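You operate a simulated robot arm through the tools that you are given. There is no shell and no other tool. Be economical: measure what you need, move in short steps, check, and stop when the job is done.

You are at the controls of a simulated two-armed robot. One attempt, no reset.

## Task
Run the film out to 30, brake it, stand the white sleeve on it and drop in CAP 37.
Fine: film first; take the sleeve on the green cabinet and leave the one on the shelf.

It is judged by the outcome, as a careful person would: the job done as asked, and still so three seconds after it is handed in. It fails if anything else is knocked over, pushed out of place, dropped, spilled or broken. Lids that push on must go on centred and level and be pressed home; caps that screw on are set level and turned clockwise until they are tight.

## Robot
Two 7-joint arms with two-finger parallel grippers on one trunk, on a base that drives. Base frame: it is fixed to the floor where the robot stands at the start and does not move with it; the origin is under the middle of the robot, x ahead of it, y to its left, z up. Units: m, rad, N and s.
The left shoulder is at the start at [0.05, 0.161, 1.098], the right one opposite. Places, roughly: black lever [0.5, 0.1, 0.8]. Payload 3.43 kg a hand.
The tool frame of a hand sits at the grasp point between the pads (the TCP): z along the fingers, y along the line on which they close. The tips reach 0.03 m beyond it. The gripper opens to 0.094 m. The fingers are 0.028 m wide and 0.01 m thick; the gripper's body (0.05 by 0.096 m) begins 0.055 m behind the TCP.
Orientation is told as [roll, pitch, yaw] about the base's x, y, z axes, in that order, counted from this pose: with the fingers straight down and closing along the base's y, the tool's x points along the base's -x, its y along +y and its z along -z.

## Interface
- The arms move only by the tool jog_arm. It takes "left_series", "right_series" or both (then of equal length, played together; a hand with none holds still); each is one flat list of numbers, 7 for each row, row after row: the shift along the tool's x, y, z in mm, then the turn, a rotation vector about the tool's x, y, z in degrees, then the opening, from 0 (shut) to 1 (fully open). In form: [tx, ty, tz, ax, ay, az, fingers, tx, ty, tz, ax, ay, az, fingers, ...]. A call has 1 to 8 rows; each row shifts and turns the commanded pose from where the row before left it, along the tool's axes as they then stand. A row lasts 0.2 s, in which the tool goes at most 0.05 m and 0.15 rad; a call with a longer step from one row to the next is refused whole, and so is a gripper value outside its range. Where a pose cannot be reached the arm comes as near as it can. A force on the tool above 60 N (or 10 N above the force at the start of the call, whichever is more), or a blocked arm, ends the call early, and 0.2 s more pass. The fingers move at their own pace (about 0.045 m/s each) and stop on an object; they squeeze with about 24 N. The grip force told is the motor's: it shows also when the fingers shut on nothing. Time passes only in rows, and 0.2 s behind the last, so rows that do not move let the fingers close. It gives the time, the measured TCP pose, the force on the tool (base axes), the opening and the grip force at its end, in the units of the frame above (readings bear some noise), with the torque about the TCP (base axes, N m) and any sound that the robot's microphone picked up, and new pictures: "pictures" is both (left out), scene, wrist or none (wrist: the cameras of the hands that moved).
- Cameras (640 x 400 px; columns grow to the right, rows downward): "scene" is now at [0.0916, 0.034, 1.1822]; the picture's right is [0.56, -0.83, 0.00], its down [-0.74, -0.51, -0.44] and it looks along [0.36, 0.25, -0.90] (base axes); focal length 214 px, centre (320, 200). "left" rides on the left gripper at [0.076, -0.014, -0.103] in its tool frame; the picture's right is [0.18, 0.98, 0.00], its down [-0.75, 0.14, -0.64] and it looks along [-0.63, 0.12, 0.77] (tool axes); focal length 243 px, centre (320, 200). "right" rides on the right gripper at [0.076, 0.014, -0.102] in its tool frame; the picture's right is [-0.18, 0.98, 0.00], its down [-0.75, -0.14, -0.64] and it looks along [-0.63, -0.12, 0.77] (tool axes); focal length 243 px, centre (320, 200). There is no depth. A picture from a camera that has moved, and an enlarged one, comes with that camera's place and axes in the base frame and with its lens.
- lift_body(by): slides the trunk up (or, below 0, down) by that many m; the arms and the scene camera ride with it, the base frame stays. It gives what a move gives, with no picture.
- roll_base(legs): drives the robot by 1 to 6 legs, each [ahead, left, turn to the left] in m, m and rad, along the robot's own axes; the way and the turn of a leg run together, so that a leg with both is an arc; at most 1.5 m and 3.142 rad a leg. The arms and the cameras ride along, it lands a little off, and it stops where it bumps. It gives what a move gives, and a new picture of the scene camera.
- head_to(pan, tilt): turns the head with the scene camera to pan (to the left, within 1.396 rad either way) and tilt (down, from -0.506 to 1.204), counted from straight ahead of the robot. It gives what a move gives, and a new picture of the scene camera.
- close_up(camera, box): a new picture of the part [left, top, right, bottom] of that camera's present view, enlarged. The clock stands still meanwhile.
- hand_in(): hands the job in; it is judged then, once.

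Go step by step. Nothing tells you exact positions but the pictures and the camera data: compare them with the known pose of the tool, close in by small moves and look again before you grip or let go. The budget is 120 turns and 260 pictures, counting those below and the enlarged ones. Unless the task says otherwise, let go and move clear before handing in, and close with one line.

The tools are called after "Request:" as name(argument=value, ...) on one line, values as JSON. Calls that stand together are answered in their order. jog_arm: Moves the arms, as the interface text tells. Its arguments: {"type":"object","properties":{"left_series":{"type":"array","items":{"type":"number"}},"right_series":{"type":"array","items":{"type":"number"}},"pictures":{"type":"string","enum":["both","scene","wrist","none"]}},"required":[]} The other tools are called the same way: lift_body (by) slides the trunk up or down; roll_base (legs) drives the base; head_to (pan, tilt) turns the head that bears the scene camera; close_up (camera, box) takes an enlarged picture of a part of a camera's view; hand_in () hands the job in.

At the start:

```text
time_s: 0.0
left_tcp_pos: [0.3227, 0.3621, 1.0946]
left_orientation: [0.002, 0.0, 0.0]
left_wrist_force: [0.0, 0.0, -0.4]
left_wrist_torque: [-0.01, 0.0, 0.01]
left_finger_gap: 0.0939
left_finger_force: 0.0
right_tcp_pos: [0.4035, 0.071, 1.1053]
right_orientation: [0.0, -0.001, 0.0]
right_wrist_force: [0.1, 0.3, 0.1]
right_wrist_torque: [0.01, 0.04, -0.01]
right_finger_gap: 0.0939
right_finger_force: 0.1
trunk travel left (down, up): [-0.125, 0.142]
robot x, y, heading: [-0.0004, 0.0001, -0.004]
head pan, tilt: [0.599, 1.115]
```

scene: 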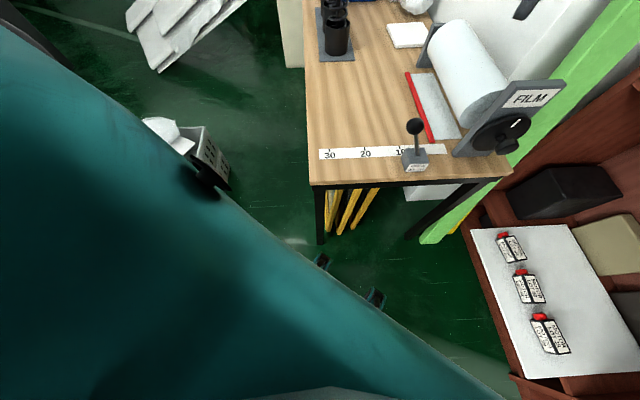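
right: 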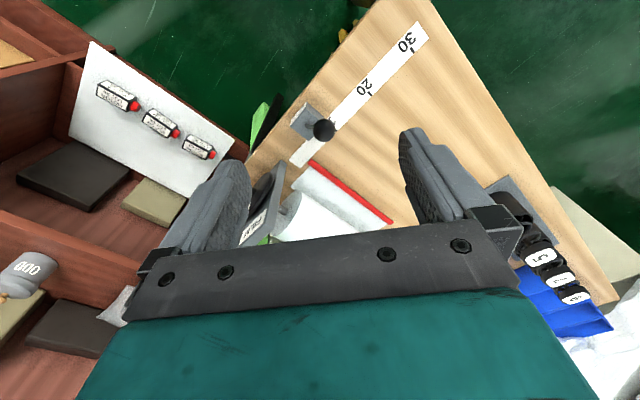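
left: 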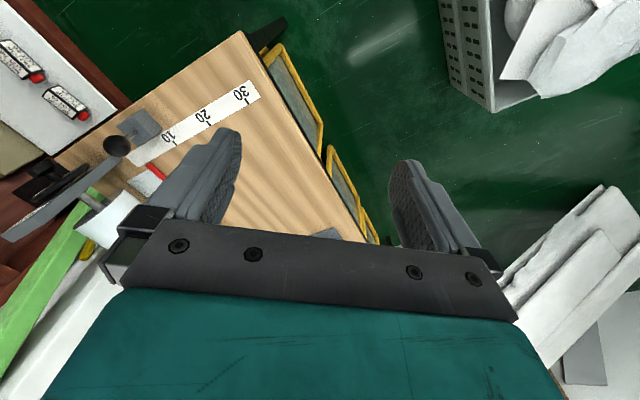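

I see a wooden table with a film roll, a 10/20/30 scale, a black lever marked something, and a shelf with small bottles on the right. I look around with the head first.

Request:
head_to(pan=0.3, tilt=0.7)

Request:
head_to(pan=-0.6, tilt=0.7)

Request:
head_to(pan=1.2, tilt=0.7)

```text
time_s: 0.9
left_tcp_pos: [0.3211, 0.3628, 1.0945]
left_orientation: [0.001, -0.001, 0.0]
left_wrist_force: [-0.4, 0.0, -0.2]
left_wrist_torque: [0.02, 0.02, 0.02]
left_finger_gap: 0.0936
left_finger_force: 0.0
right_tcp_pos: [0.4037, 0.07, 1.1051]
right_orientation: [0.0, 0.0, 0.0]
right_wrist_force: [0.0, -0.1, 0.5]
right_wrist_torque: [0.0, 0.01, -0.03]
right_finger_gap: 0.094
right_finger_force: 0.1
trunk travel left (down, up): [-0.125, 0.142]
robot x, y, heading: [-0.0053, 0.0011, -0.001]
head pan, tilt: [0.3, 0.7]
camera scene: at [0.1215, 0.0242, 1.2131], right [0.3, -0.96, 0.0], down [-0.62, -0.19, -0.76], along [0.73, 0.23, -0.64], focal length 214 px, centre (320, 200)
```

scene: 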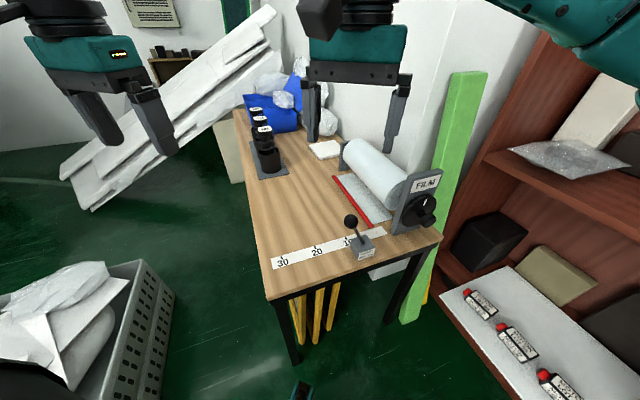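

```text
time_s: 2.1
left_tcp_pos: [0.3224, 0.3622, 1.0961]
left_orientation: [0.001, 0.001, 0.001]
left_wrist_force: [-0.5, -0.6, -0.3]
left_wrist_torque: [0.02, 0.04, -0.02]
left_finger_gap: 0.0938
left_finger_force: 0.1
right_tcp_pos: [0.404, 0.0715, 1.1048]
right_orientation: [-0.001, 0.0, 0.0]
right_wrist_force: [-0.2, 0.6, -0.6]
right_wrist_torque: [0.02, -0.03, 0.02]
right_finger_gap: 0.0938
right_finger_force: 0.0
trunk travel left (down, up): [-0.125, 0.142]
robot x, y, heading: [0.0001, -0.0038, 0.0]
head pan, tilt: [-0.6, 0.7]
camera scene: at [0.1105, -0.0489, 1.2132], right [-0.56, -0.83, 0.0], down [-0.53, 0.36, -0.76], along [0.63, -0.43, -0.64], focal length 214 px, centre (320, 200)
```

scene: 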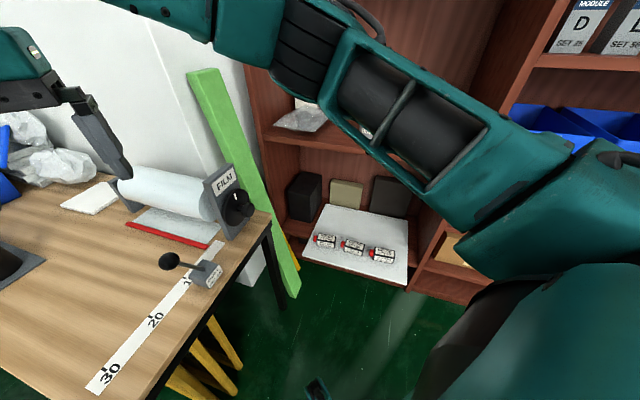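

```text
time_s: 3.9
left_tcp_pos: [0.3223, 0.3619, 1.0953]
left_orientation: [0.001, 0.001, 0.001]
left_wrist_force: [-0.3, -0.2, 0.1]
left_wrist_torque: [0.01, 0.02, -0.01]
left_finger_gap: 0.0939
left_finger_force: 0.2
right_tcp_pos: [0.404, 0.0717, 1.1053]
right_orientation: [-0.001, -0.001, 0.001]
right_wrist_force: [-0.4, -0.4, 0.5]
right_wrist_torque: [0.02, 0.01, -0.03]
right_finger_gap: 0.0941
right_finger_force: 0.1
trunk travel left (down, up): [-0.125, 0.142]
robot x, y, heading: [-0.0008, 0.0038, 0.001]
head pan, tilt: [1.201, 0.7]
camera scene: at [0.0712, 0.0782, 1.2132], right [0.93, -0.36, 0.0], down [-0.23, -0.6, -0.76], along [0.28, 0.71, -0.64], focal length 214 px, centre (320, 200)
```

scene: 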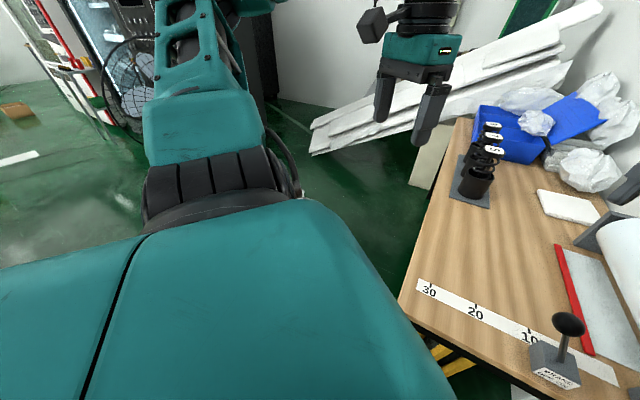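

The film bar, scale, brake lever and a rack of black caps are on the table. I need to find the green cabinet and the sleeves, so I look further around.

Request:
head_to(pan=1.39, tilt=0.25)

Request:
head_to(pan=-1.39, tilt=0.3)

Request:
head_to(pan=0.3, tilt=0.1)

```text
time_s: 4.8
left_tcp_pos: [0.3222, 0.3618, 1.095]
left_orientation: [0.0, 0.001, 0.0]
left_wrist_force: [0.1, 0.2, 0.1]
left_wrist_torque: [0.01, 0.0, -0.02]
left_finger_gap: 0.0938
left_finger_force: 0.0
right_tcp_pos: [0.4043, 0.0705, 1.1052]
right_orientation: [-0.001, -0.001, 0.0]
right_wrist_force: [0.0, -0.1, -0.2]
right_wrist_torque: [0.04, 0.02, -0.01]
right_finger_gap: 0.094
right_finger_force: 0.2
trunk travel left (down, up): [-0.125, 0.142]
robot x, y, heading: [-0.0009, -0.0014, 0.0]
head pan, tilt: [1.389, 0.25]
camera scene: at [0.0573, 0.0909, 1.2539], right [0.98, -0.18, 0.0], down [-0.04, -0.24, -0.97], along [0.18, 0.95, -0.25], focal length 214 px, centre (320, 200)
```

scene: 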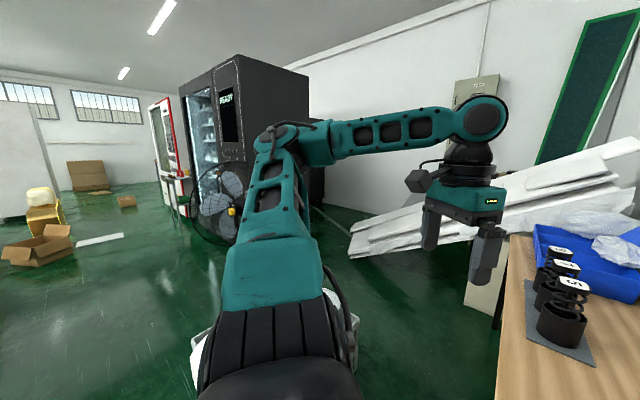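

```text
time_s: 7.2
left_tcp_pos: [0.323, 0.3625, 1.0954]
left_orientation: [0.0, -0.001, 0.001]
left_wrist_force: [0.7, -0.4, 0.4]
left_wrist_torque: [-0.03, 0.03, -0.01]
left_finger_gap: 0.094
left_finger_force: 0.0
right_tcp_pos: [0.4028, 0.0703, 1.1041]
right_orientation: [0.001, 0.001, 0.001]
right_wrist_force: [-0.9, 0.6, -0.2]
right_wrist_torque: [0.0, 0.02, -0.04]
right_finger_gap: 0.0939
right_finger_force: 0.0
trunk travel left (down, up): [-0.125, 0.142]
robot x, y, heading: [0.0006, 0.0024, 0.002]
head pan, tilt: [-1.389, 0.3]
camera scene: at [0.0573, -0.0928, 1.2493], right [-0.98, -0.18, 0.0], down [-0.05, 0.29, -0.96], along [0.17, -0.94, -0.3], focal length 214 px, centre (320, 200)
```

scene: 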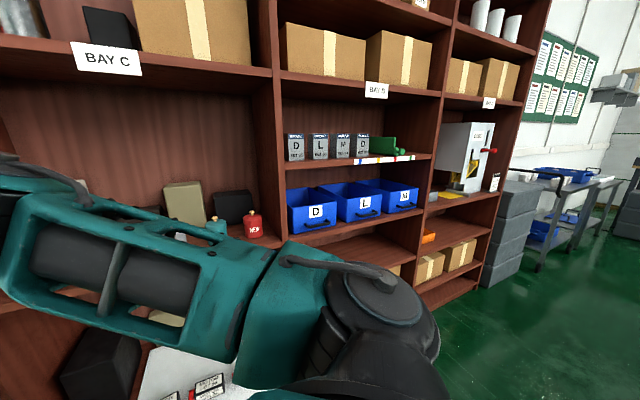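

```text
time_s: 9.0
left_tcp_pos: [0.3217, 0.3639, 1.0955]
left_orientation: [0.001, 0.0, 0.001]
left_wrist_force: [0.4, 0.0, -0.4]
left_wrist_torque: [-0.01, 0.01, 0.0]
left_finger_gap: 0.0941
left_finger_force: 0.2
right_tcp_pos: [0.4037, 0.0712, 1.1043]
right_orientation: [-0.001, -0.001, 0.001]
right_wrist_force: [-0.1, 0.3, -0.7]
right_wrist_torque: [-0.04, 0.04, -0.01]
right_finger_gap: 0.0941
right_finger_force: 0.1
trunk travel left (down, up): [-0.125, 0.142]
robot x, y, heading: [0.006, -0.0025, 0.0]
head pan, tilt: [0.3, 0.099]
camera scene: at [0.1283, 0.0262, 1.268], right [0.3, -0.96, 0.0], down [-0.1, -0.03, -0.99], along [0.95, 0.29, -0.1], focal length 214 px, centre (320, 200)
```

scene: 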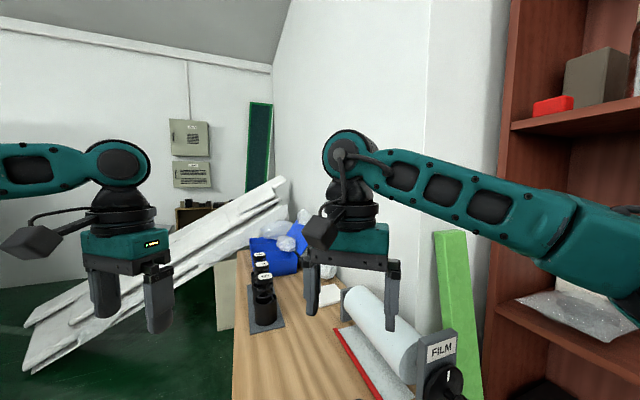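

The film must come first. I look at the table closely: bar, scale, lever and caps.

Request:
head_to(pan=0.35, tilt=1.0)

Request:
close_up(camera="scene", box=[220, 160, 400, 272])

Request:
close_up(camera="scene", box=[190, 0, 370, 112])

Request:
close_up(camera="right", box=[480, 160, 640, 260])

```text
time_s: 10.2
left_tcp_pos: [0.3225, 0.3624, 1.0964]
left_orientation: [0.0, -0.002, 0.0]
left_wrist_force: [0.3, -0.4, 0.1]
left_wrist_torque: [0.0, 0.01, -0.04]
left_finger_gap: 0.0939
left_finger_force: 0.0
right_tcp_pos: [0.4048, 0.0695, 1.105]
right_orientation: [0.001, 0.001, -0.001]
right_wrist_force: [0.1, 0.1, -0.2]
right_wrist_torque: [0.0, -0.02, -0.03]
right_finger_gap: 0.094
right_finger_force: 0.0
trunk travel left (down, up): [-0.125, 0.142]
robot x, y, heading: [0.0044, 0.0008, -0.001]
head pan, tilt: [0.351, 1.0]
camera scene: at [0.1058, 0.0229, 1.1898], right [0.34, -0.94, 0.0], down [-0.79, -0.29, -0.54], along [0.51, 0.19, -0.84], focal length 214 px, centre (320, 200)
```

scene: 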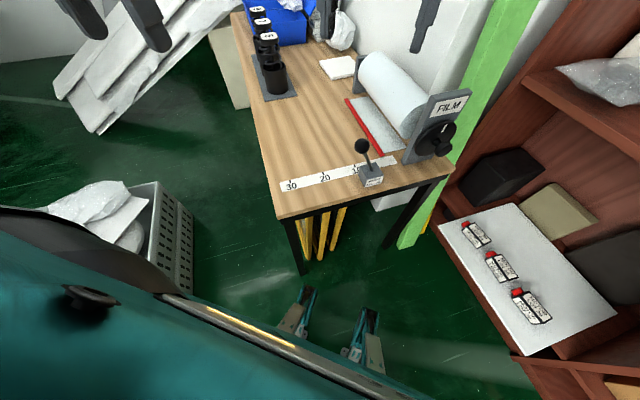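

```text
3.56 times, centred on (310, 216) of scene
camera zoom: at [0.1058, 0.0229, 1.1898], right [0.34, -0.94, 0.0], down [-0.79, -0.29, -0.54], along [0.51, 0.19, -0.84], focal length 763 px, centre (356, 143)
```

zoom: 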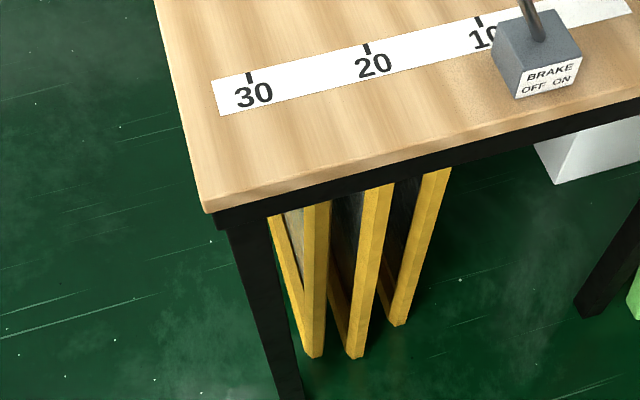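

```text
3.56 times, centred on (280, 56) of scene
camera zoom: at [0.1058, 0.0229, 1.1898], right [0.34, -0.94, 0.0], down [-0.79, -0.29, -0.54], along [0.51, 0.19, -0.84], focal length 763 px, centre (462, 712)
```

zoom: 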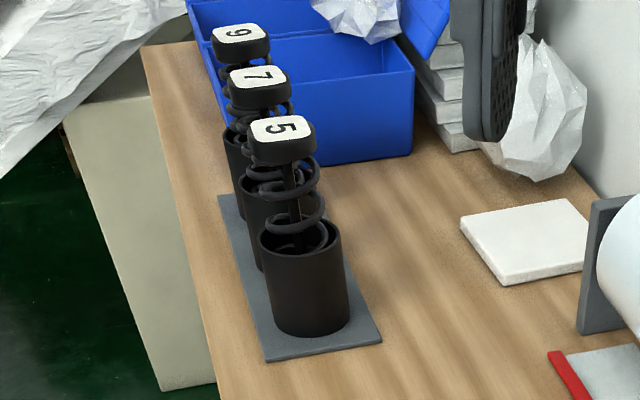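

```text
4.00 times, centred on (560, 210) of right
camera zoom: at [0.3265, 0.0856, 1.2078], right [0.18, 0.98, 0.0], down [0.75, -0.14, 0.64], along [0.63, -0.12, -0.77], focal length 970 px, centre (-640, 160)
```

zoom: 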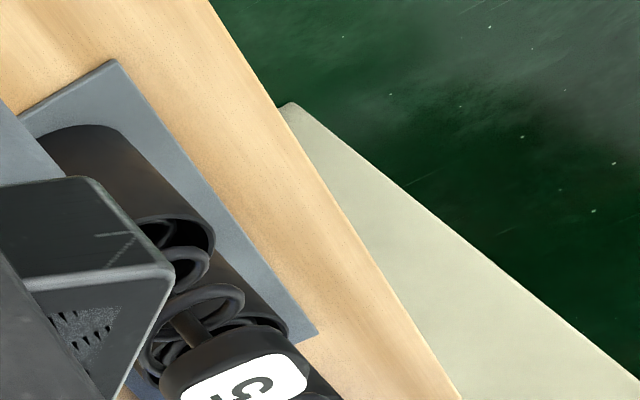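

Request:
close_up(camera="scene", box=[440, 200, 600, 300])

Request:
close_up(camera="scene", box=[500, 270, 564, 330])

Request:
close_up(camera="scene", box=[320, 50, 500, 190])

Request:
close_up(camera="right", box=[70, 50, 230, 170])

```text
4.00 times, centred on (520, 250) of scene
camera zoom: at [0.1058, 0.0229, 1.1898], right [0.34, -0.94, 0.0], down [-0.79, -0.29, -0.54], along [0.51, 0.19, -0.84], focal length 858 px, centre (-480, 0)
```

zoom: 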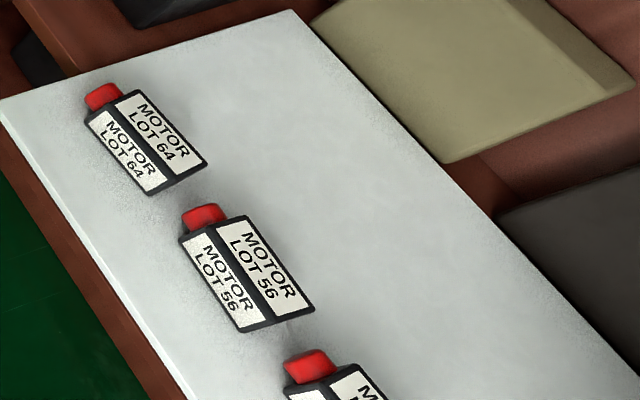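

```text
6.67 times, centred on (532, 300) of scene
camera zoom: at [0.1058, 0.0229, 1.1898], right [0.34, -0.94, 0.0], down [-0.79, -0.29, -0.54], along [0.51, 0.19, -0.84], focal length 1430 px, centre (-1093, -467)
```

zoom: 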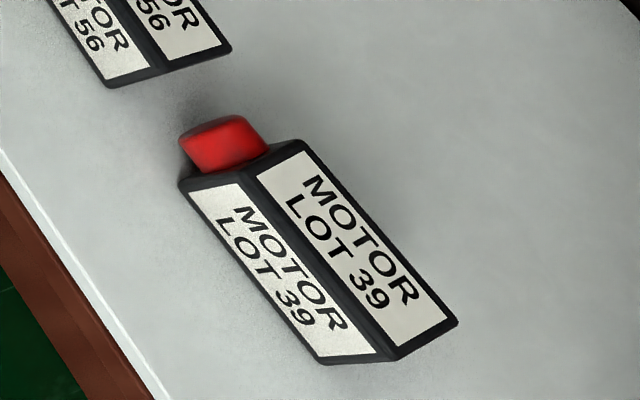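

```text
2.86 times, centred on (410, 120) of scene
camera zoom: at [0.1058, 0.0229, 1.1898], right [0.34, -0.94, 0.0], down [-0.79, -0.29, -0.54], along [0.51, 0.19, -0.84], focal length 613 px, centre (63, 429)
```

zoom: 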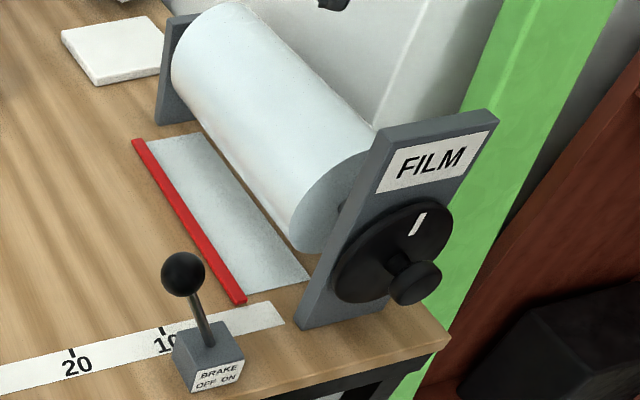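

```text
3.33 times, centred on (150, 110) of right
camera zoom: at [0.3265, 0.0856, 1.2078], right [0.18, 0.98, 0.0], down [0.75, -0.14, 0.64], along [0.63, -0.12, -0.77], focal length 809 px, centre (887, 500)
```

zoom: 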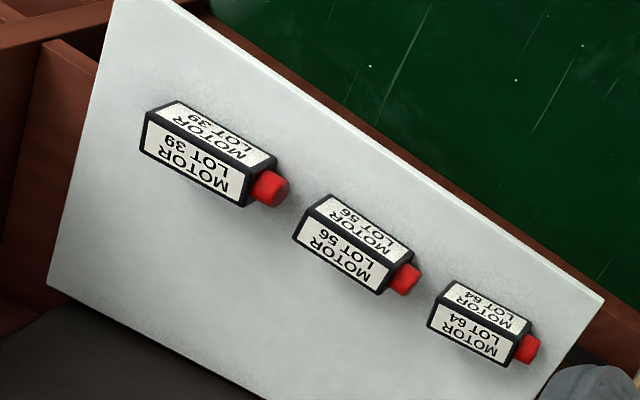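

The film is wound with a hand wheel on the reel; the brake lever leans to OFF. I zoom in the wrist view to triangulate the scale, bar and lever.

Request:
close_up(camera="right", box=[280, 10, 440, 110])

Request:
close_up(camera="right", box=[230, 90, 400, 240])

Request:
close_up(camera="left", box=[0, 60, 280, 240])

```text
4.00 times, centred on (360, 60) of right
camera zoom: at [0.3265, 0.0856, 1.2078], right [0.18, 0.98, 0.0], down [0.75, -0.14, 0.64], along [0.63, -0.12, -0.77], focal length 970 px, centre (160, 760)
```

zoom: 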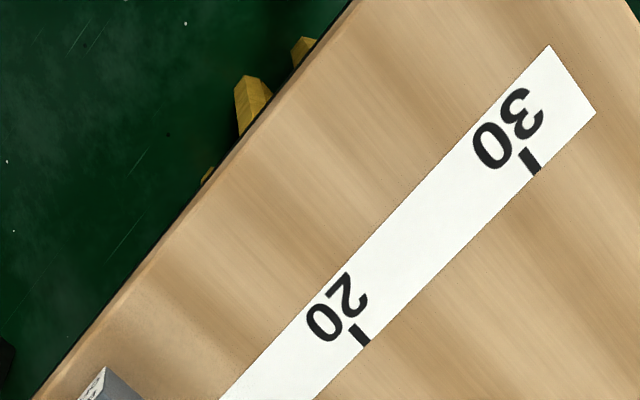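

```text
2.67 times, centred on (315, 165) of right
camera zoom: at [0.3265, 0.0856, 1.2078], right [0.18, 0.98, 0.0], down [0.75, -0.14, 0.64], along [0.63, -0.12, -0.77], focal length 647 px, centre (333, 293)
```

zoom: 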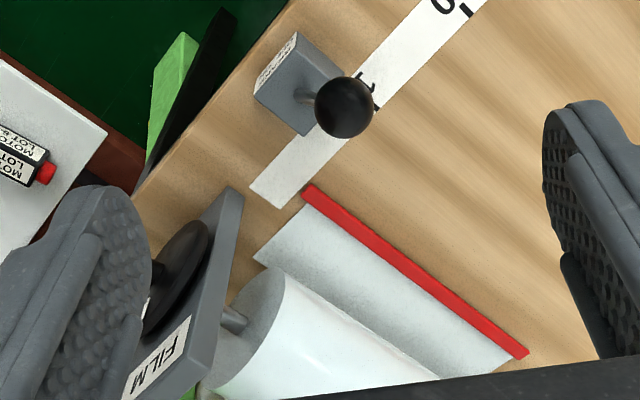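

```text
2.22 times, centred on (140, 150) of left
camera zoom: at [0.2461, 0.3475, 1.1964], right [-0.18, 0.98, 0.0], down [0.75, 0.14, 0.64], along [0.63, 0.12, -0.77], focal length 539 px, centre (720, 311)
```

zoom: 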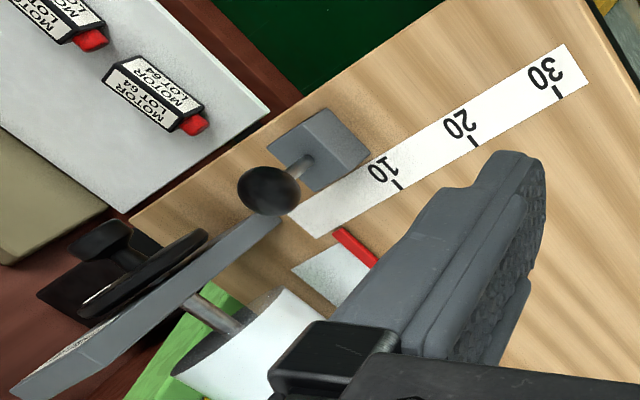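

The table top is at z≈0.70, turned about 37° left of my heading; the scale runs along (−0.60, 0.80), 10 cm per 10 units, and the red bar is at about 0. I turn to face the table squarely.

Request:
roll_base(legs=[[0, 0, 0.646]])

Request:
head_to(pan=-0.3, tilt=0.9)

```text
time_s: 12.3
left_tcp_pos: [0.0387, 0.4843, 1.0957]
left_orientation: [0.0, 0.0, 0.646]
left_wrist_force: [0.8, 0.2, 1.0]
left_wrist_torque: [0.0, -0.01, 0.02]
left_finger_gap: 0.0941
left_finger_force: 0.0
right_tcp_pos: [0.2799, 0.2989, 1.1042]
right_orientation: [0.0, 0.0, 0.647]
right_wrist_force: [-0.4, -0.5, 0.1]
right_wrist_torque: [-0.01, -0.02, -0.01]
right_finger_gap: 0.0941
right_finger_force: 0.0
trunk travel left (down, up): [-0.125, 0.142]
robot x, y, heading: [-0.0002, -0.0004, 0.647]
head pan, tilt: [0.351, 1.0]
camera scene: at [0.0701, 0.0816, 1.1898], right [0.84, -0.54, 0.0], down [-0.46, -0.71, -0.54], along [0.29, 0.45, -0.84], focal length 214 px, centre (320, 200)
```

scene: 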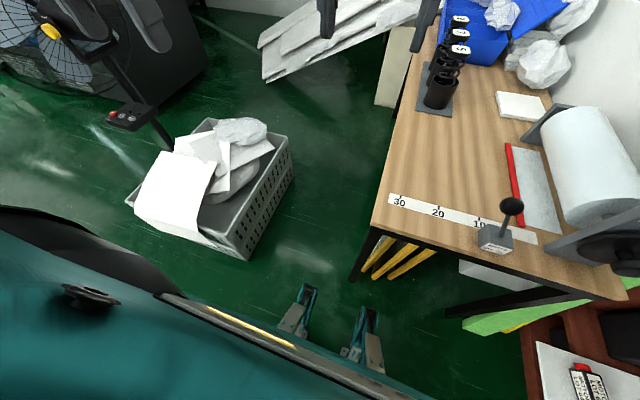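

```text
time_s: 13.3
left_tcp_pos: [0.0394, 0.4844, 1.0957]
left_orientation: [0.0, -0.001, 0.646]
left_wrist_force: [0.0, 0.7, 0.9]
left_wrist_torque: [0.02, 0.02, 0.0]
left_finger_gap: 0.094
left_finger_force: 0.1
right_tcp_pos: [0.2804, 0.2999, 1.1042]
right_orientation: [-0.001, 0.001, 0.646]
right_wrist_force: [1.0, -0.8, 0.2]
right_wrist_torque: [0.02, -0.03, 0.0]
right_finger_gap: 0.0938
right_finger_force: 0.0
trunk travel left (down, up): [-0.125, 0.142]
robot x, y, heading: [-0.002, -0.0046, 0.644]
head pan, tilt: [-0.3, 0.901]
camera scene: at [0.1033, 0.0487, 1.197], right [0.34, -0.94, 0.0], down [-0.74, -0.27, -0.62], along [0.58, 0.21, -0.78], focal length 214 px, centre (320, 200)
```

scene: 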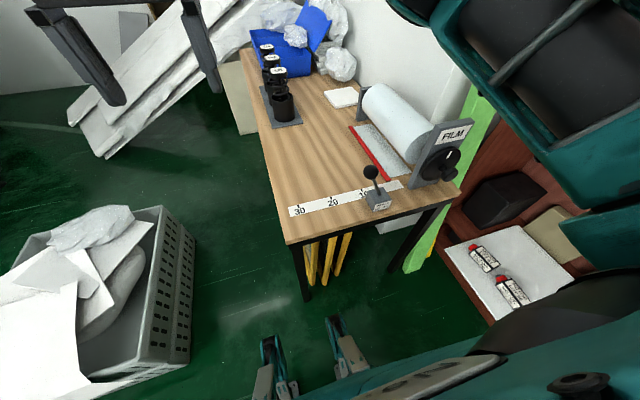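

The table is now square in front of me. I move a little ahead and right so the right hand can reach the bar end.

Request:
roll_base(legs=[[0.07, -0.12, 0]])

```text
time_s: 14.7
left_tcp_pos: [0.1664, 0.4295, 1.0951]
left_orientation: [0.0, -0.001, 0.648]
left_wrist_force: [0.5, 0.9, 0.2]
left_wrist_torque: [-0.01, 0.0, 0.03]
left_finger_gap: 0.0942
left_finger_force: 0.0
right_tcp_pos: [0.4067, 0.2449, 1.1035]
right_orientation: [-0.002, -0.001, 0.646]
right_wrist_force: [1.1, 0.3, 0.5]
right_wrist_torque: [-0.02, 0.02, 0.0]
right_finger_gap: 0.0939
right_finger_force: 0.1
trunk travel left (down, up): [-0.125, 0.142]
robot x, y, heading: [0.1269, -0.0562, 0.649]
head pan, tilt: [-0.3, 0.901]
camera scene: at [0.2307, -0.0055, 1.197], right [0.34, -0.94, 0.0], down [-0.74, -0.27, -0.62], along [0.58, 0.21, -0.78], focal length 214 px, centre (320, 200)
```

scene: 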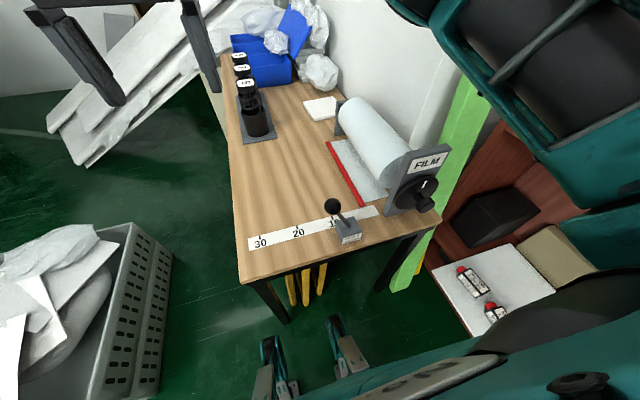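

I move the right hand high across, above the bar (about 0.1 m in from its near end, to keep the hand's camera clear of the lever), with fingers part open.

Request:
jog_arm(right_series=[-16, -40, 0, 0, 0, 0, 0.5, -16, -40, 0, 0, 0, 0, 0.5, -16, -40, 0, 0, 0, 0, 0.5, -16, -40, 0, 0, 0, 0, 0.5, -16, -40, 0, 0, 0, 0, 0.5, -16, -40, 0, 0, 0, 0, 0.5, -16, -40, 0, 0, 0, 0, 0.5, -16, -40, 0, 0, 0, 0, 0.5])

```text
time_s: 16.5
left_tcp_pos: [0.1666, 0.4303, 1.0954]
left_orientation: [-0.002, 0.0, 0.648]
left_wrist_force: [0.7, -0.2, 0.1]
left_wrist_torque: [-0.01, 0.0, 0.01]
left_finger_gap: 0.0938
left_finger_force: 0.0
right_tcp_pos: [0.702, 0.0668, 1.1046]
right_orientation: [0.001, -0.001, 0.647]
right_wrist_force: [0.2, 0.1, -0.9]
right_wrist_torque: [-0.01, -0.02, -0.01]
right_finger_gap: 0.047
right_finger_force: 0.1
trunk travel left (down, up): [-0.125, 0.142]
robot x, y, heading: [0.1282, -0.0527, 0.65]
head pan, tilt: [-0.3, 0.901]
camera scene: at [0.2304, -0.0055, 1.197], right [0.34, -0.94, 0.0], down [-0.74, -0.27, -0.62], along [0.58, 0.21, -0.78], focal length 214 px, centre (320, 200)
camera right: at [0.632, 0.0331, 1.208], right [-0.45, 0.9, 0.0], down [0.69, 0.34, 0.64], along [0.57, 0.29, -0.77], focal length 243 px, centre (320, 200)
```

scene: 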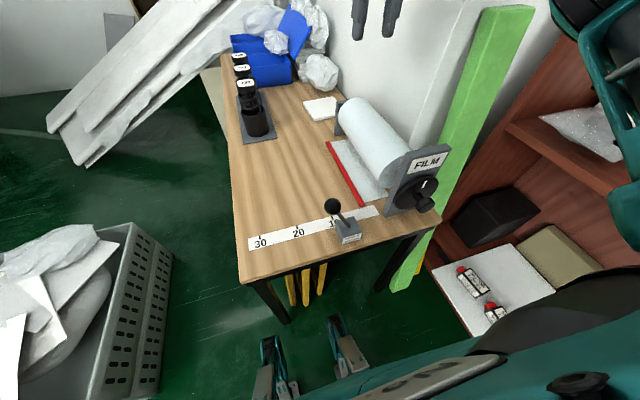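
right: 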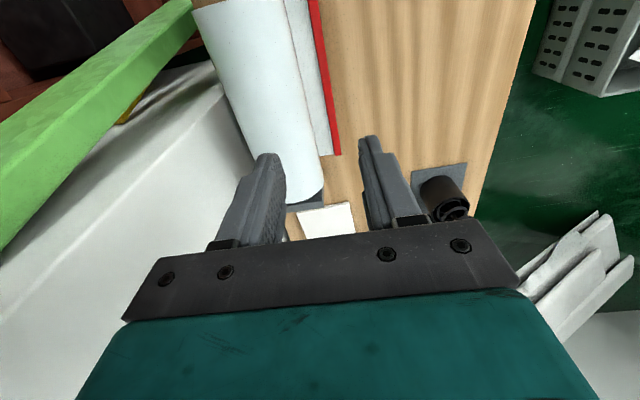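

The roll is very near the bar, so a straight-down grip would foul it. I look closer at the wheel and bar.

Request:
close_up(camera="scene", box=[370, 130, 460, 220])

Request:
close_up(camera="scene", box=[310, 90, 450, 250])

Request:
close_up(camera="right", box=[220, 0, 380, 210])

```text
4.44 times, centred on (415, 175) of scene
camera zoom: at [0.2304, -0.0055, 1.197], right [0.34, -0.94, 0.0], down [-0.74, -0.27, -0.62], along [0.58, 0.21, -0.78], focal length 953 px, centre (-102, 311)
```

zoom: 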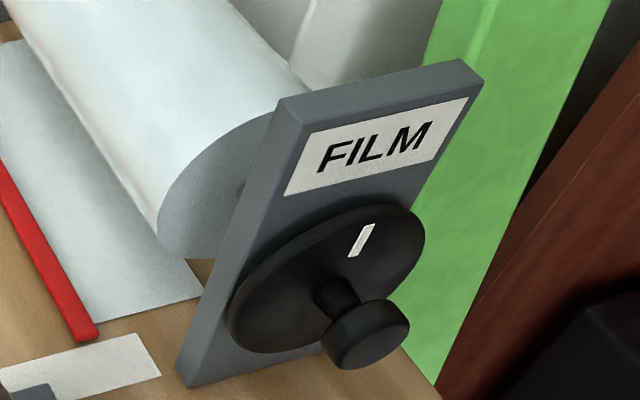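

```text
2.50 times, centred on (380, 170) of scene
camera zoom: at [0.2304, -0.0055, 1.197], right [0.34, -0.94, 0.0], down [-0.74, -0.27, -0.62], along [0.58, 0.21, -0.78], focal length 536 px, centre (170, 275)
```

zoom: 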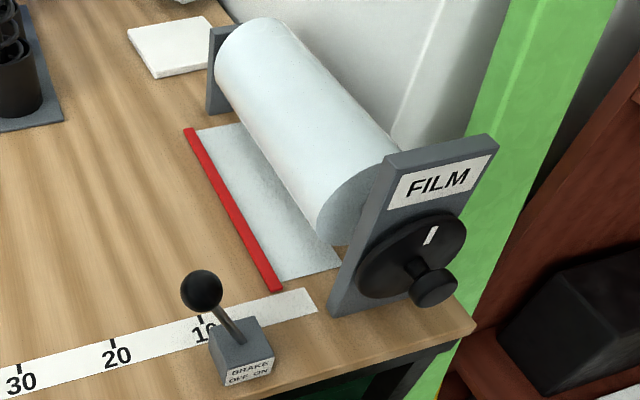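

```text
1.90 times, centred on (300, 105) of right
camera zoom: at [0.632, 0.0331, 1.208], right [-0.45, 0.9, 0.0], down [0.69, 0.34, 0.64], along [0.57, 0.29, -0.77], focal length 462 px, centre (358, 381)
```

zoom: 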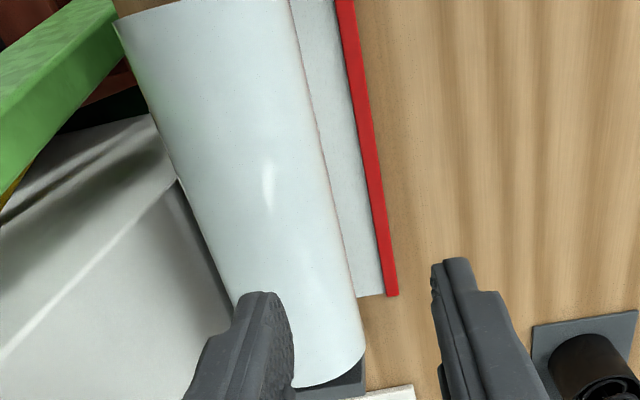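

The wheel has only a small knob, and the bar can be hooked: I'll tilt the closed right fingers 30° away from the roll and drag the bar out from behind a few cm first. I tilt and descend part way.

Request:
jog_arm(right_series=[0, 13, 0, 7.5, 0, 0, 0, 0, 13, 0, 7.5, 0, 0, 0, 0, 13, 0, 7.5, 0, 0, 0, 0, 13, 0, 7.5, 0, 0, 0, 0, 20, 35, 0, 0, 0, 0, 0, 20, 35, 0, 0, 0, 0, 0, 20, 35, 0, 0, 0, 0, 0, 20, 35, 0, 0, 0, 0])

```text
time_s: 18.3
left_tcp_pos: [0.1663, 0.4292, 1.0942]
left_orientation: [0.0, -0.001, 0.647]
left_wrist_force: [-0.2, -0.2, -0.4]
left_wrist_torque: [0.02, 0.04, 0.01]
left_finger_gap: 0.0941
left_finger_force: 0.1
right_tcp_pos: [0.6708, 0.107, 0.9323]
right_orientation: [-0.524, -0.001, 0.645]
right_wrist_force: [-0.1, 0.8, -0.5]
right_wrist_torque: [0.02, 0.01, -0.02]
right_finger_gap: 0.0
right_finger_force: 24.4
trunk travel left (down, up): [-0.125, 0.142]
robot x, y, heading: [0.1269, -0.057, 0.648]
head pan, tilt: [-0.3, 0.901]
camera scene: at [0.2304, -0.0052, 1.197], right [0.34, -0.94, 0.0], down [-0.74, -0.27, -0.62], along [0.58, 0.21, -0.78], focal length 214 px, centre (320, 200)
camera right: at [0.5705, 0.1122, 1.016], right [-0.37, 0.79, -0.49], down [0.48, 0.61, 0.63], along [0.8, -0.01, -0.6], focal length 243 px, centre (320, 200)
```

scene: 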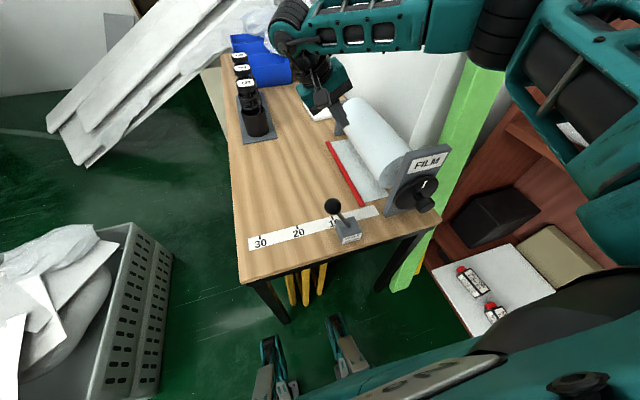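
right: 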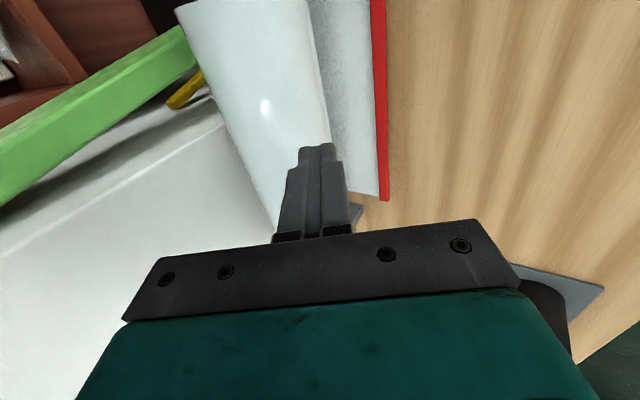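

Request:
jog_arm(right_series=[0, 18, 32, 0, 0, 0, 0, 0, 18, 32, 0, 0, 0, 0, 0, 17, 31, 0, 0, 0, 0, 0, -2, 30, 0, 0, 0, 0, 0, 0, 25, 0, 0, 0, 0, 0, 0, 20, 0, 0, 0, 0])

Request:
close_up(camera="scene", box=[310, 90, 450, 220])

```text
time_s: 19.7
left_tcp_pos: [0.1659, 0.4302, 1.0955]
left_orientation: [0.0, 0.0, 0.649]
left_wrist_force: [0.2, 0.4, -0.5]
left_wrist_torque: [0.03, -0.01, -0.02]
left_finger_gap: 0.094
left_finger_force: 0.0
right_tcp_pos: [0.6953, 0.0739, 0.7599]
right_orientation: [-0.524, 0.0, 0.647]
right_wrist_force: [0.1, 0.2, 0.3]
right_wrist_torque: [-0.02, -0.01, -0.01]
right_finger_gap: 0.0
right_finger_force: 23.7
trunk travel left (down, up): [-0.125, 0.142]
robot x, y, heading: [0.1288, -0.0553, 0.647]
head pan, tilt: [-0.3, 0.901]
camera scene: at [0.2303, -0.0052, 1.197], right [0.34, -0.94, 0.0], down [-0.74, -0.27, -0.62], along [0.58, 0.21, -0.78], focal length 214 px, centre (320, 200)
camera right: at [0.5958, 0.0797, 0.8423], right [-0.37, 0.79, -0.49], down [0.48, 0.61, 0.63], along [0.8, -0.01, -0.6], focal length 243 px, centre (320, 200)
```

scene: 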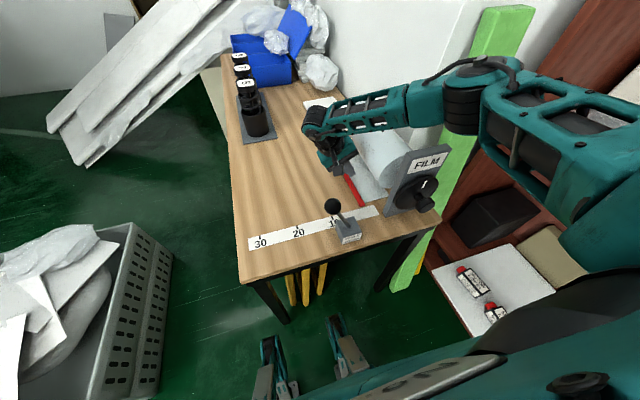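
right: 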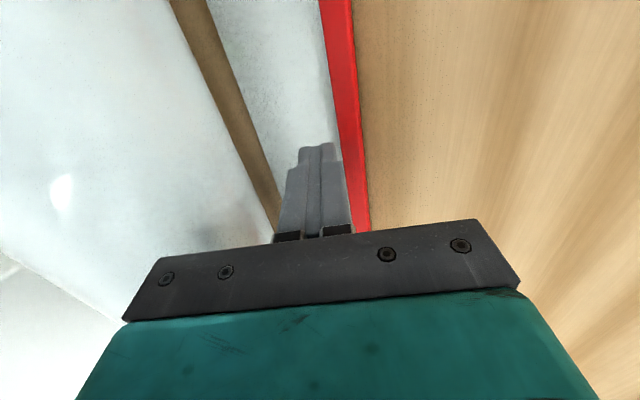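

```text
3.08 times, centred on (380, 155) of scene
camera zoom: at [0.2303, -0.0052, 1.197], right [0.34, -0.94, 0.0], down [-0.74, -0.27, -0.62], along [0.58, 0.21, -0.78], focal length 660 px, centre (135, 338)
```

zoom: 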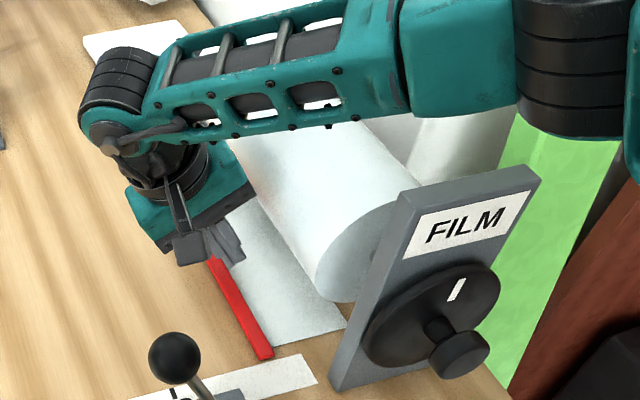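

Request:
jog_arm(right_series=[0, -2, 13, 0, 0, 0, 0, 0, 0, 11, 0, 0, 0, 0], pictures="wrist")

Request:
close_up(camera="right", box=[250, 90, 410, 240])

```text
time_s: 20.3
left_tcp_pos: [0.1654, 0.4303, 1.0935]
left_orientation: [0.0, -0.002, 0.647]
left_wrist_force: [0.7, 0.1, -0.2]
left_wrist_torque: [0.01, -0.03, 0.0]
left_finger_gap: 0.0939
left_finger_force: 0.0
right_tcp_pos: [0.7038, 0.0634, 0.7396]
right_orientation: [-0.523, 0.001, 0.645]
right_wrist_force: [0.5, -0.4, -0.1]
right_wrist_torque: [-0.04, 0.03, -0.01]
right_finger_gap: 0.0004
right_finger_force: 23.6
trunk travel left (down, up): [-0.125, 0.142]
robot x, y, heading: [0.1275, -0.0519, 0.643]
head pan, tilt: [-0.3, 0.901]
camera right: at [0.6044, 0.0691, 0.8227], right [-0.37, 0.79, -0.49], down [0.48, 0.61, 0.63], along [0.8, -0.01, -0.6], focal length 243 px, centre (320, 200)
```

right: 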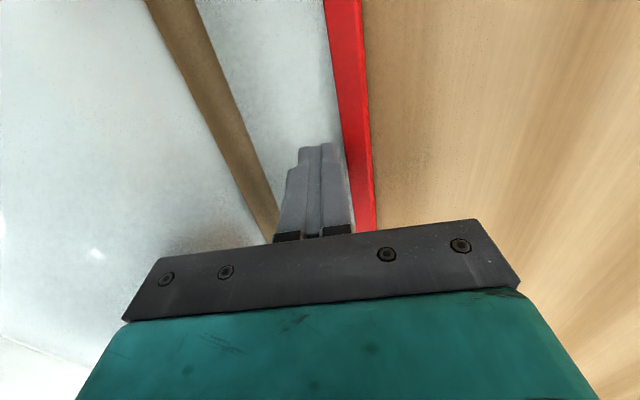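

```text
2.67 times, centred on (330, 165) of right
camera zoom: at [0.6044, 0.0691, 0.8227], right [-0.37, 0.79, -0.49], down [0.48, 0.61, 0.63], along [0.8, -0.01, -0.6], focal length 647 px, centre (293, 293)
```

zoom: 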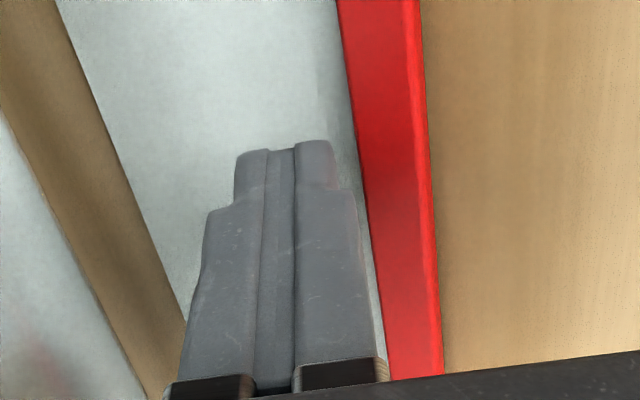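

The fingers are behind the bar. I lower a touch more and drag a little, watching the force.

Request:
jog_arm(right_series=[0, 2, 3, 0, 0, 0, 0, 0, 8.7, -5, 0, 0, 0, 0, 0, 8.7, -5, 0, 0, 0, 0, 0, 8.7, -5, 0, 0, 0, 0])

```text
time_s: 21.3
left_tcp_pos: [0.1658, 0.4283, 1.0943]
left_orientation: [0.0, 0.001, 0.648]
left_wrist_force: [1.0, -0.8, -0.2]
left_wrist_torque: [-0.01, -0.01, 0.0]
left_finger_gap: 0.0937
left_finger_force: 0.0
right_tcp_pos: [0.6863, 0.0874, 0.7363]
right_orientation: [-0.523, -0.001, 0.646]
right_wrist_force: [-0.6, -0.5, 0.6]
right_wrist_torque: [-0.04, -0.01, -0.01]
right_finger_gap: 0.0
right_finger_force: 23.9
trunk travel left (down, up): [-0.125, 0.142]
robot x, y, heading: [0.1282, -0.056, 0.648]
head pan, tilt: [-0.3, 0.901]
camera scene: at [0.23, -0.0051, 1.197], right [0.34, -0.94, 0.0], down [-0.74, -0.27, -0.62], along [0.58, 0.21, -0.78], focal length 214 px, centre (320, 200)
camera right: at [0.5859, 0.0933, 0.819], right [-0.37, 0.79, -0.49], down [0.48, 0.61, 0.63], along [0.8, -0.01, -0.6], focal length 243 px, centre (320, 200)
```

scene: 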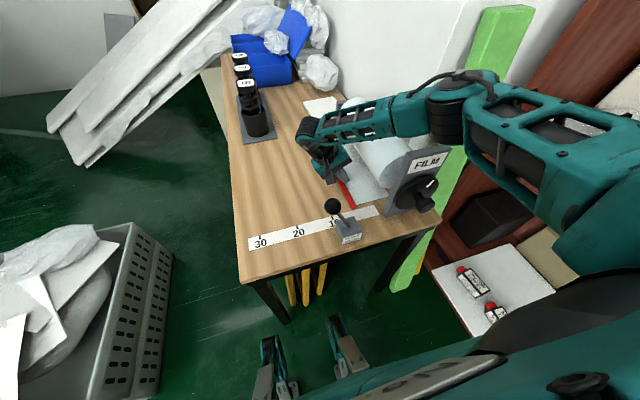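
right: 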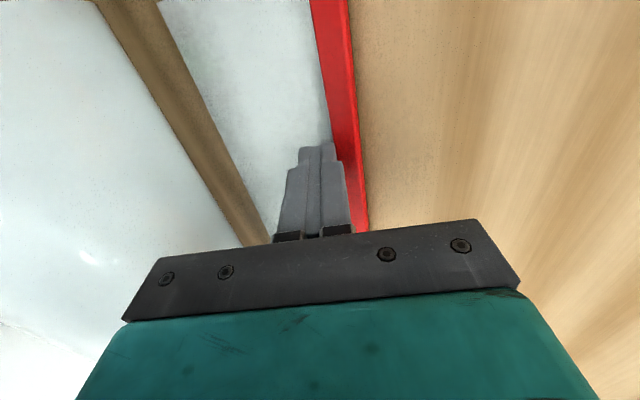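

Request:
close_up(camera="scene", box=[310, 90, 450, 250])

```text
2.50 times, centred on (380, 170) of scene
camera zoom: at [0.23, -0.0051, 1.197], right [0.34, -0.94, 0.0], down [-0.74, -0.27, -0.62], along [0.58, 0.21, -0.78], focal length 536 px, centre (170, 275)
```

zoom: 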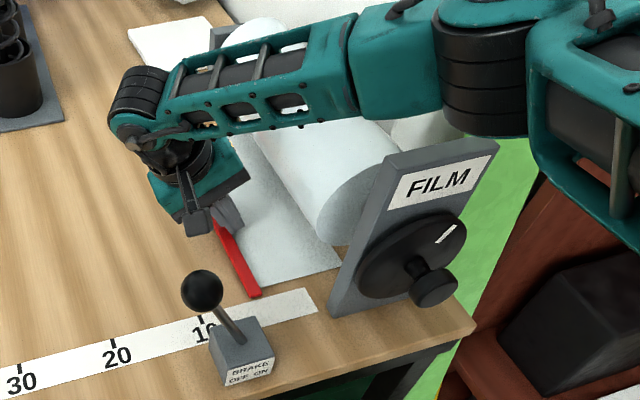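

The bar moves freely and the wheel turns with it. I drag on toward 30.

Request:
jog_arm(right_series=[0, 17.3, -10, 0, 0, 0, 0, 0, 17.3, -10, 0, 0, 0, 0, 0, 17.3, -10, 0, 0, 0, 0, 0, 17.3, -10, 0, 0, 0, 0, 0, 17.3, -10, 0, 0, 0, 0, 0, 17.3, -10, 0, 0, 0, 0, 0, 17.3, -10, 0, 0, 0, 0, 0, 8.7, -5, 0, 0, 0, 0])

Request:
close_up(camera="scene", box=[230, 110, 400, 260])

```text
time_s: 23.1
left_tcp_pos: [0.1658, 0.4294, 1.0956]
left_orientation: [-0.002, 0.001, 0.648]
left_wrist_force: [0.4, -0.5, 0.1]
left_wrist_torque: [-0.01, -0.04, 0.02]
left_finger_gap: 0.0939
left_finger_force: 0.1
right_tcp_pos: [0.5945, 0.2068, 0.7382]
right_orientation: [-0.523, 0.0, 0.645]
right_wrist_force: [-0.4, -0.4, 0.6]
right_wrist_torque: [0.01, -0.05, -0.05]
right_finger_gap: 0.0001
right_finger_force: 24.4
trunk travel left (down, up): [-0.125, 0.142]
robot x, y, heading: [0.1254, -0.0521, 0.648]
head pan, tilt: [-0.3, 0.901]
camera scene: at [0.2301, -0.0051, 1.197], right [0.34, -0.94, 0.0], down [-0.74, -0.27, -0.62], along [0.58, 0.21, -0.78], focal length 214 px, centre (320, 200)
camera right: at [0.4955, 0.2132, 0.8199], right [-0.37, 0.79, -0.49], down [0.48, 0.61, 0.63], along [0.8, -0.01, -0.6], focal length 243 px, centre (320, 200)
```

scene: 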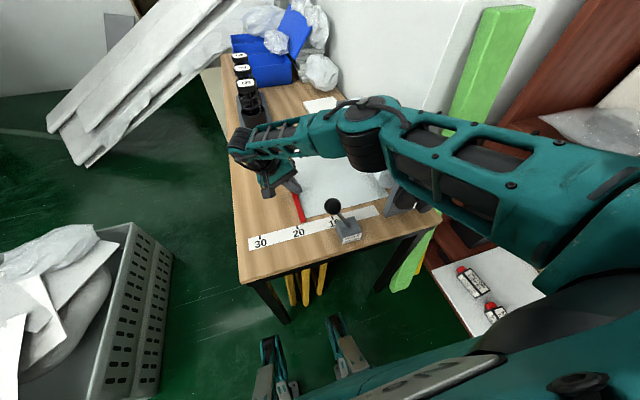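
right: 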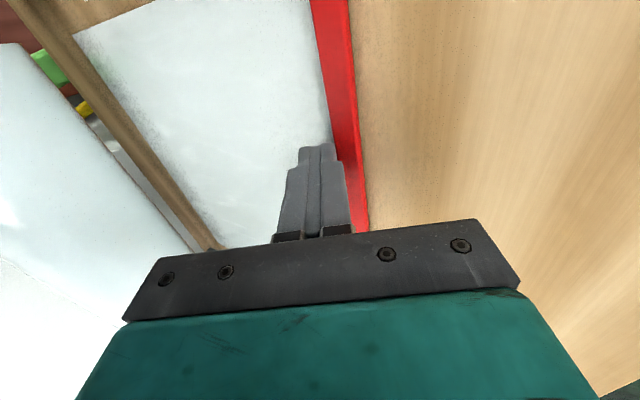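

```text
2.67 times, centred on (315, 185) of scene
camera zoom: at [0.2301, -0.0051, 1.197], right [0.34, -0.94, 0.0], down [-0.74, -0.27, -0.62], along [0.58, 0.21, -0.78], focal length 572 px, centre (333, 240)
```

zoom: 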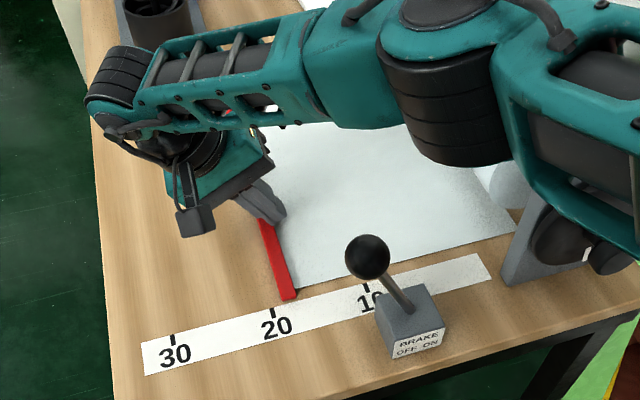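

The bar is at about 18. I drag another 10 cm, slowing at the end, then fine-tune.

Request:
jog_arm(right_series=[0, 17.3, -10, 0, 0, 0, 0, 0, 17.3, -10, 0, 0, 0, 0, 0, 17.3, -10, 0, 0, 0, 0, 0, 17.3, -10, 0, 0, 0, 0, 0, 13, -7.5, 0, 0, 0, 0, 0, 8.7, -5, 0, 0, 0, 0, 0, 4.3, -2.5, 0, 0, 0, 0, 0, 2.6, -1.5, 0, 0, 0, 0], pictures="scene")

Request:
close_up(camera="scene", box=[230, 160, 350, 260])

```text
time_s: 24.9
left_tcp_pos: [0.1666, 0.4304, 1.0945]
left_orientation: [-0.001, 0.0, 0.646]
left_wrist_force: [0.2, -0.5, -0.8]
left_wrist_torque: [0.03, -0.03, -0.01]
left_finger_gap: 0.0938
left_finger_force: 0.2
right_tcp_pos: [0.5335, 0.2585, 0.7457]
right_orientation: [-0.524, -0.001, 0.645]
right_wrist_force: [0.5, -0.2, -0.5]
right_wrist_torque: [-0.01, -0.02, 0.0]
right_finger_gap: 0.0
right_finger_force: 24.0
right hand out of reach, approached as far as the arm can: row 3, 4, 6, 7
trunk travel left (down, up): [-0.125, 0.142]
robot x, y, heading: [0.128, -0.0573, 0.643]
head pan, tilt: [-0.3, 0.901]
camera scene: at [0.2301, -0.0052, 1.197], right [0.34, -0.94, 0.0], down [-0.74, -0.27, -0.62], along [0.58, 0.21, -0.78], focal length 214 px, centre (320, 200)
```

scene: 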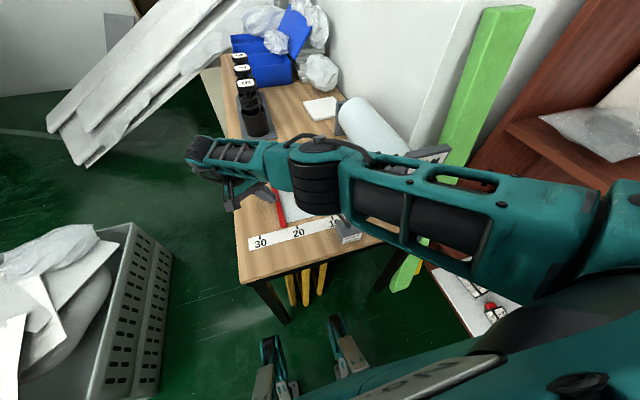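

```text
4.00 times, centred on (290, 210) of scene
camera zoom: at [0.2301, -0.0052, 1.197], right [0.34, -0.94, 0.0], down [-0.74, -0.27, -0.62], along [0.58, 0.21, -0.78], focal length 858 px, centre (440, 160)
```

zoom: 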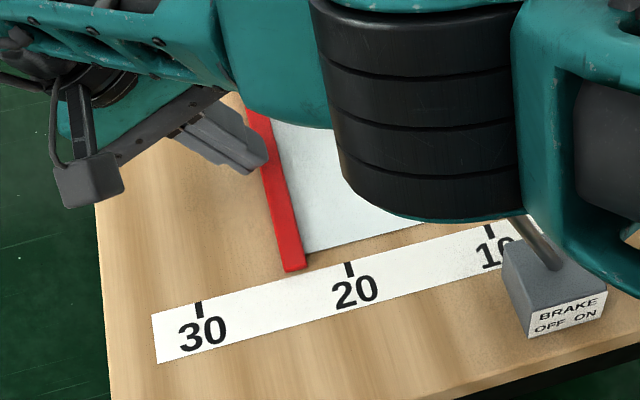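

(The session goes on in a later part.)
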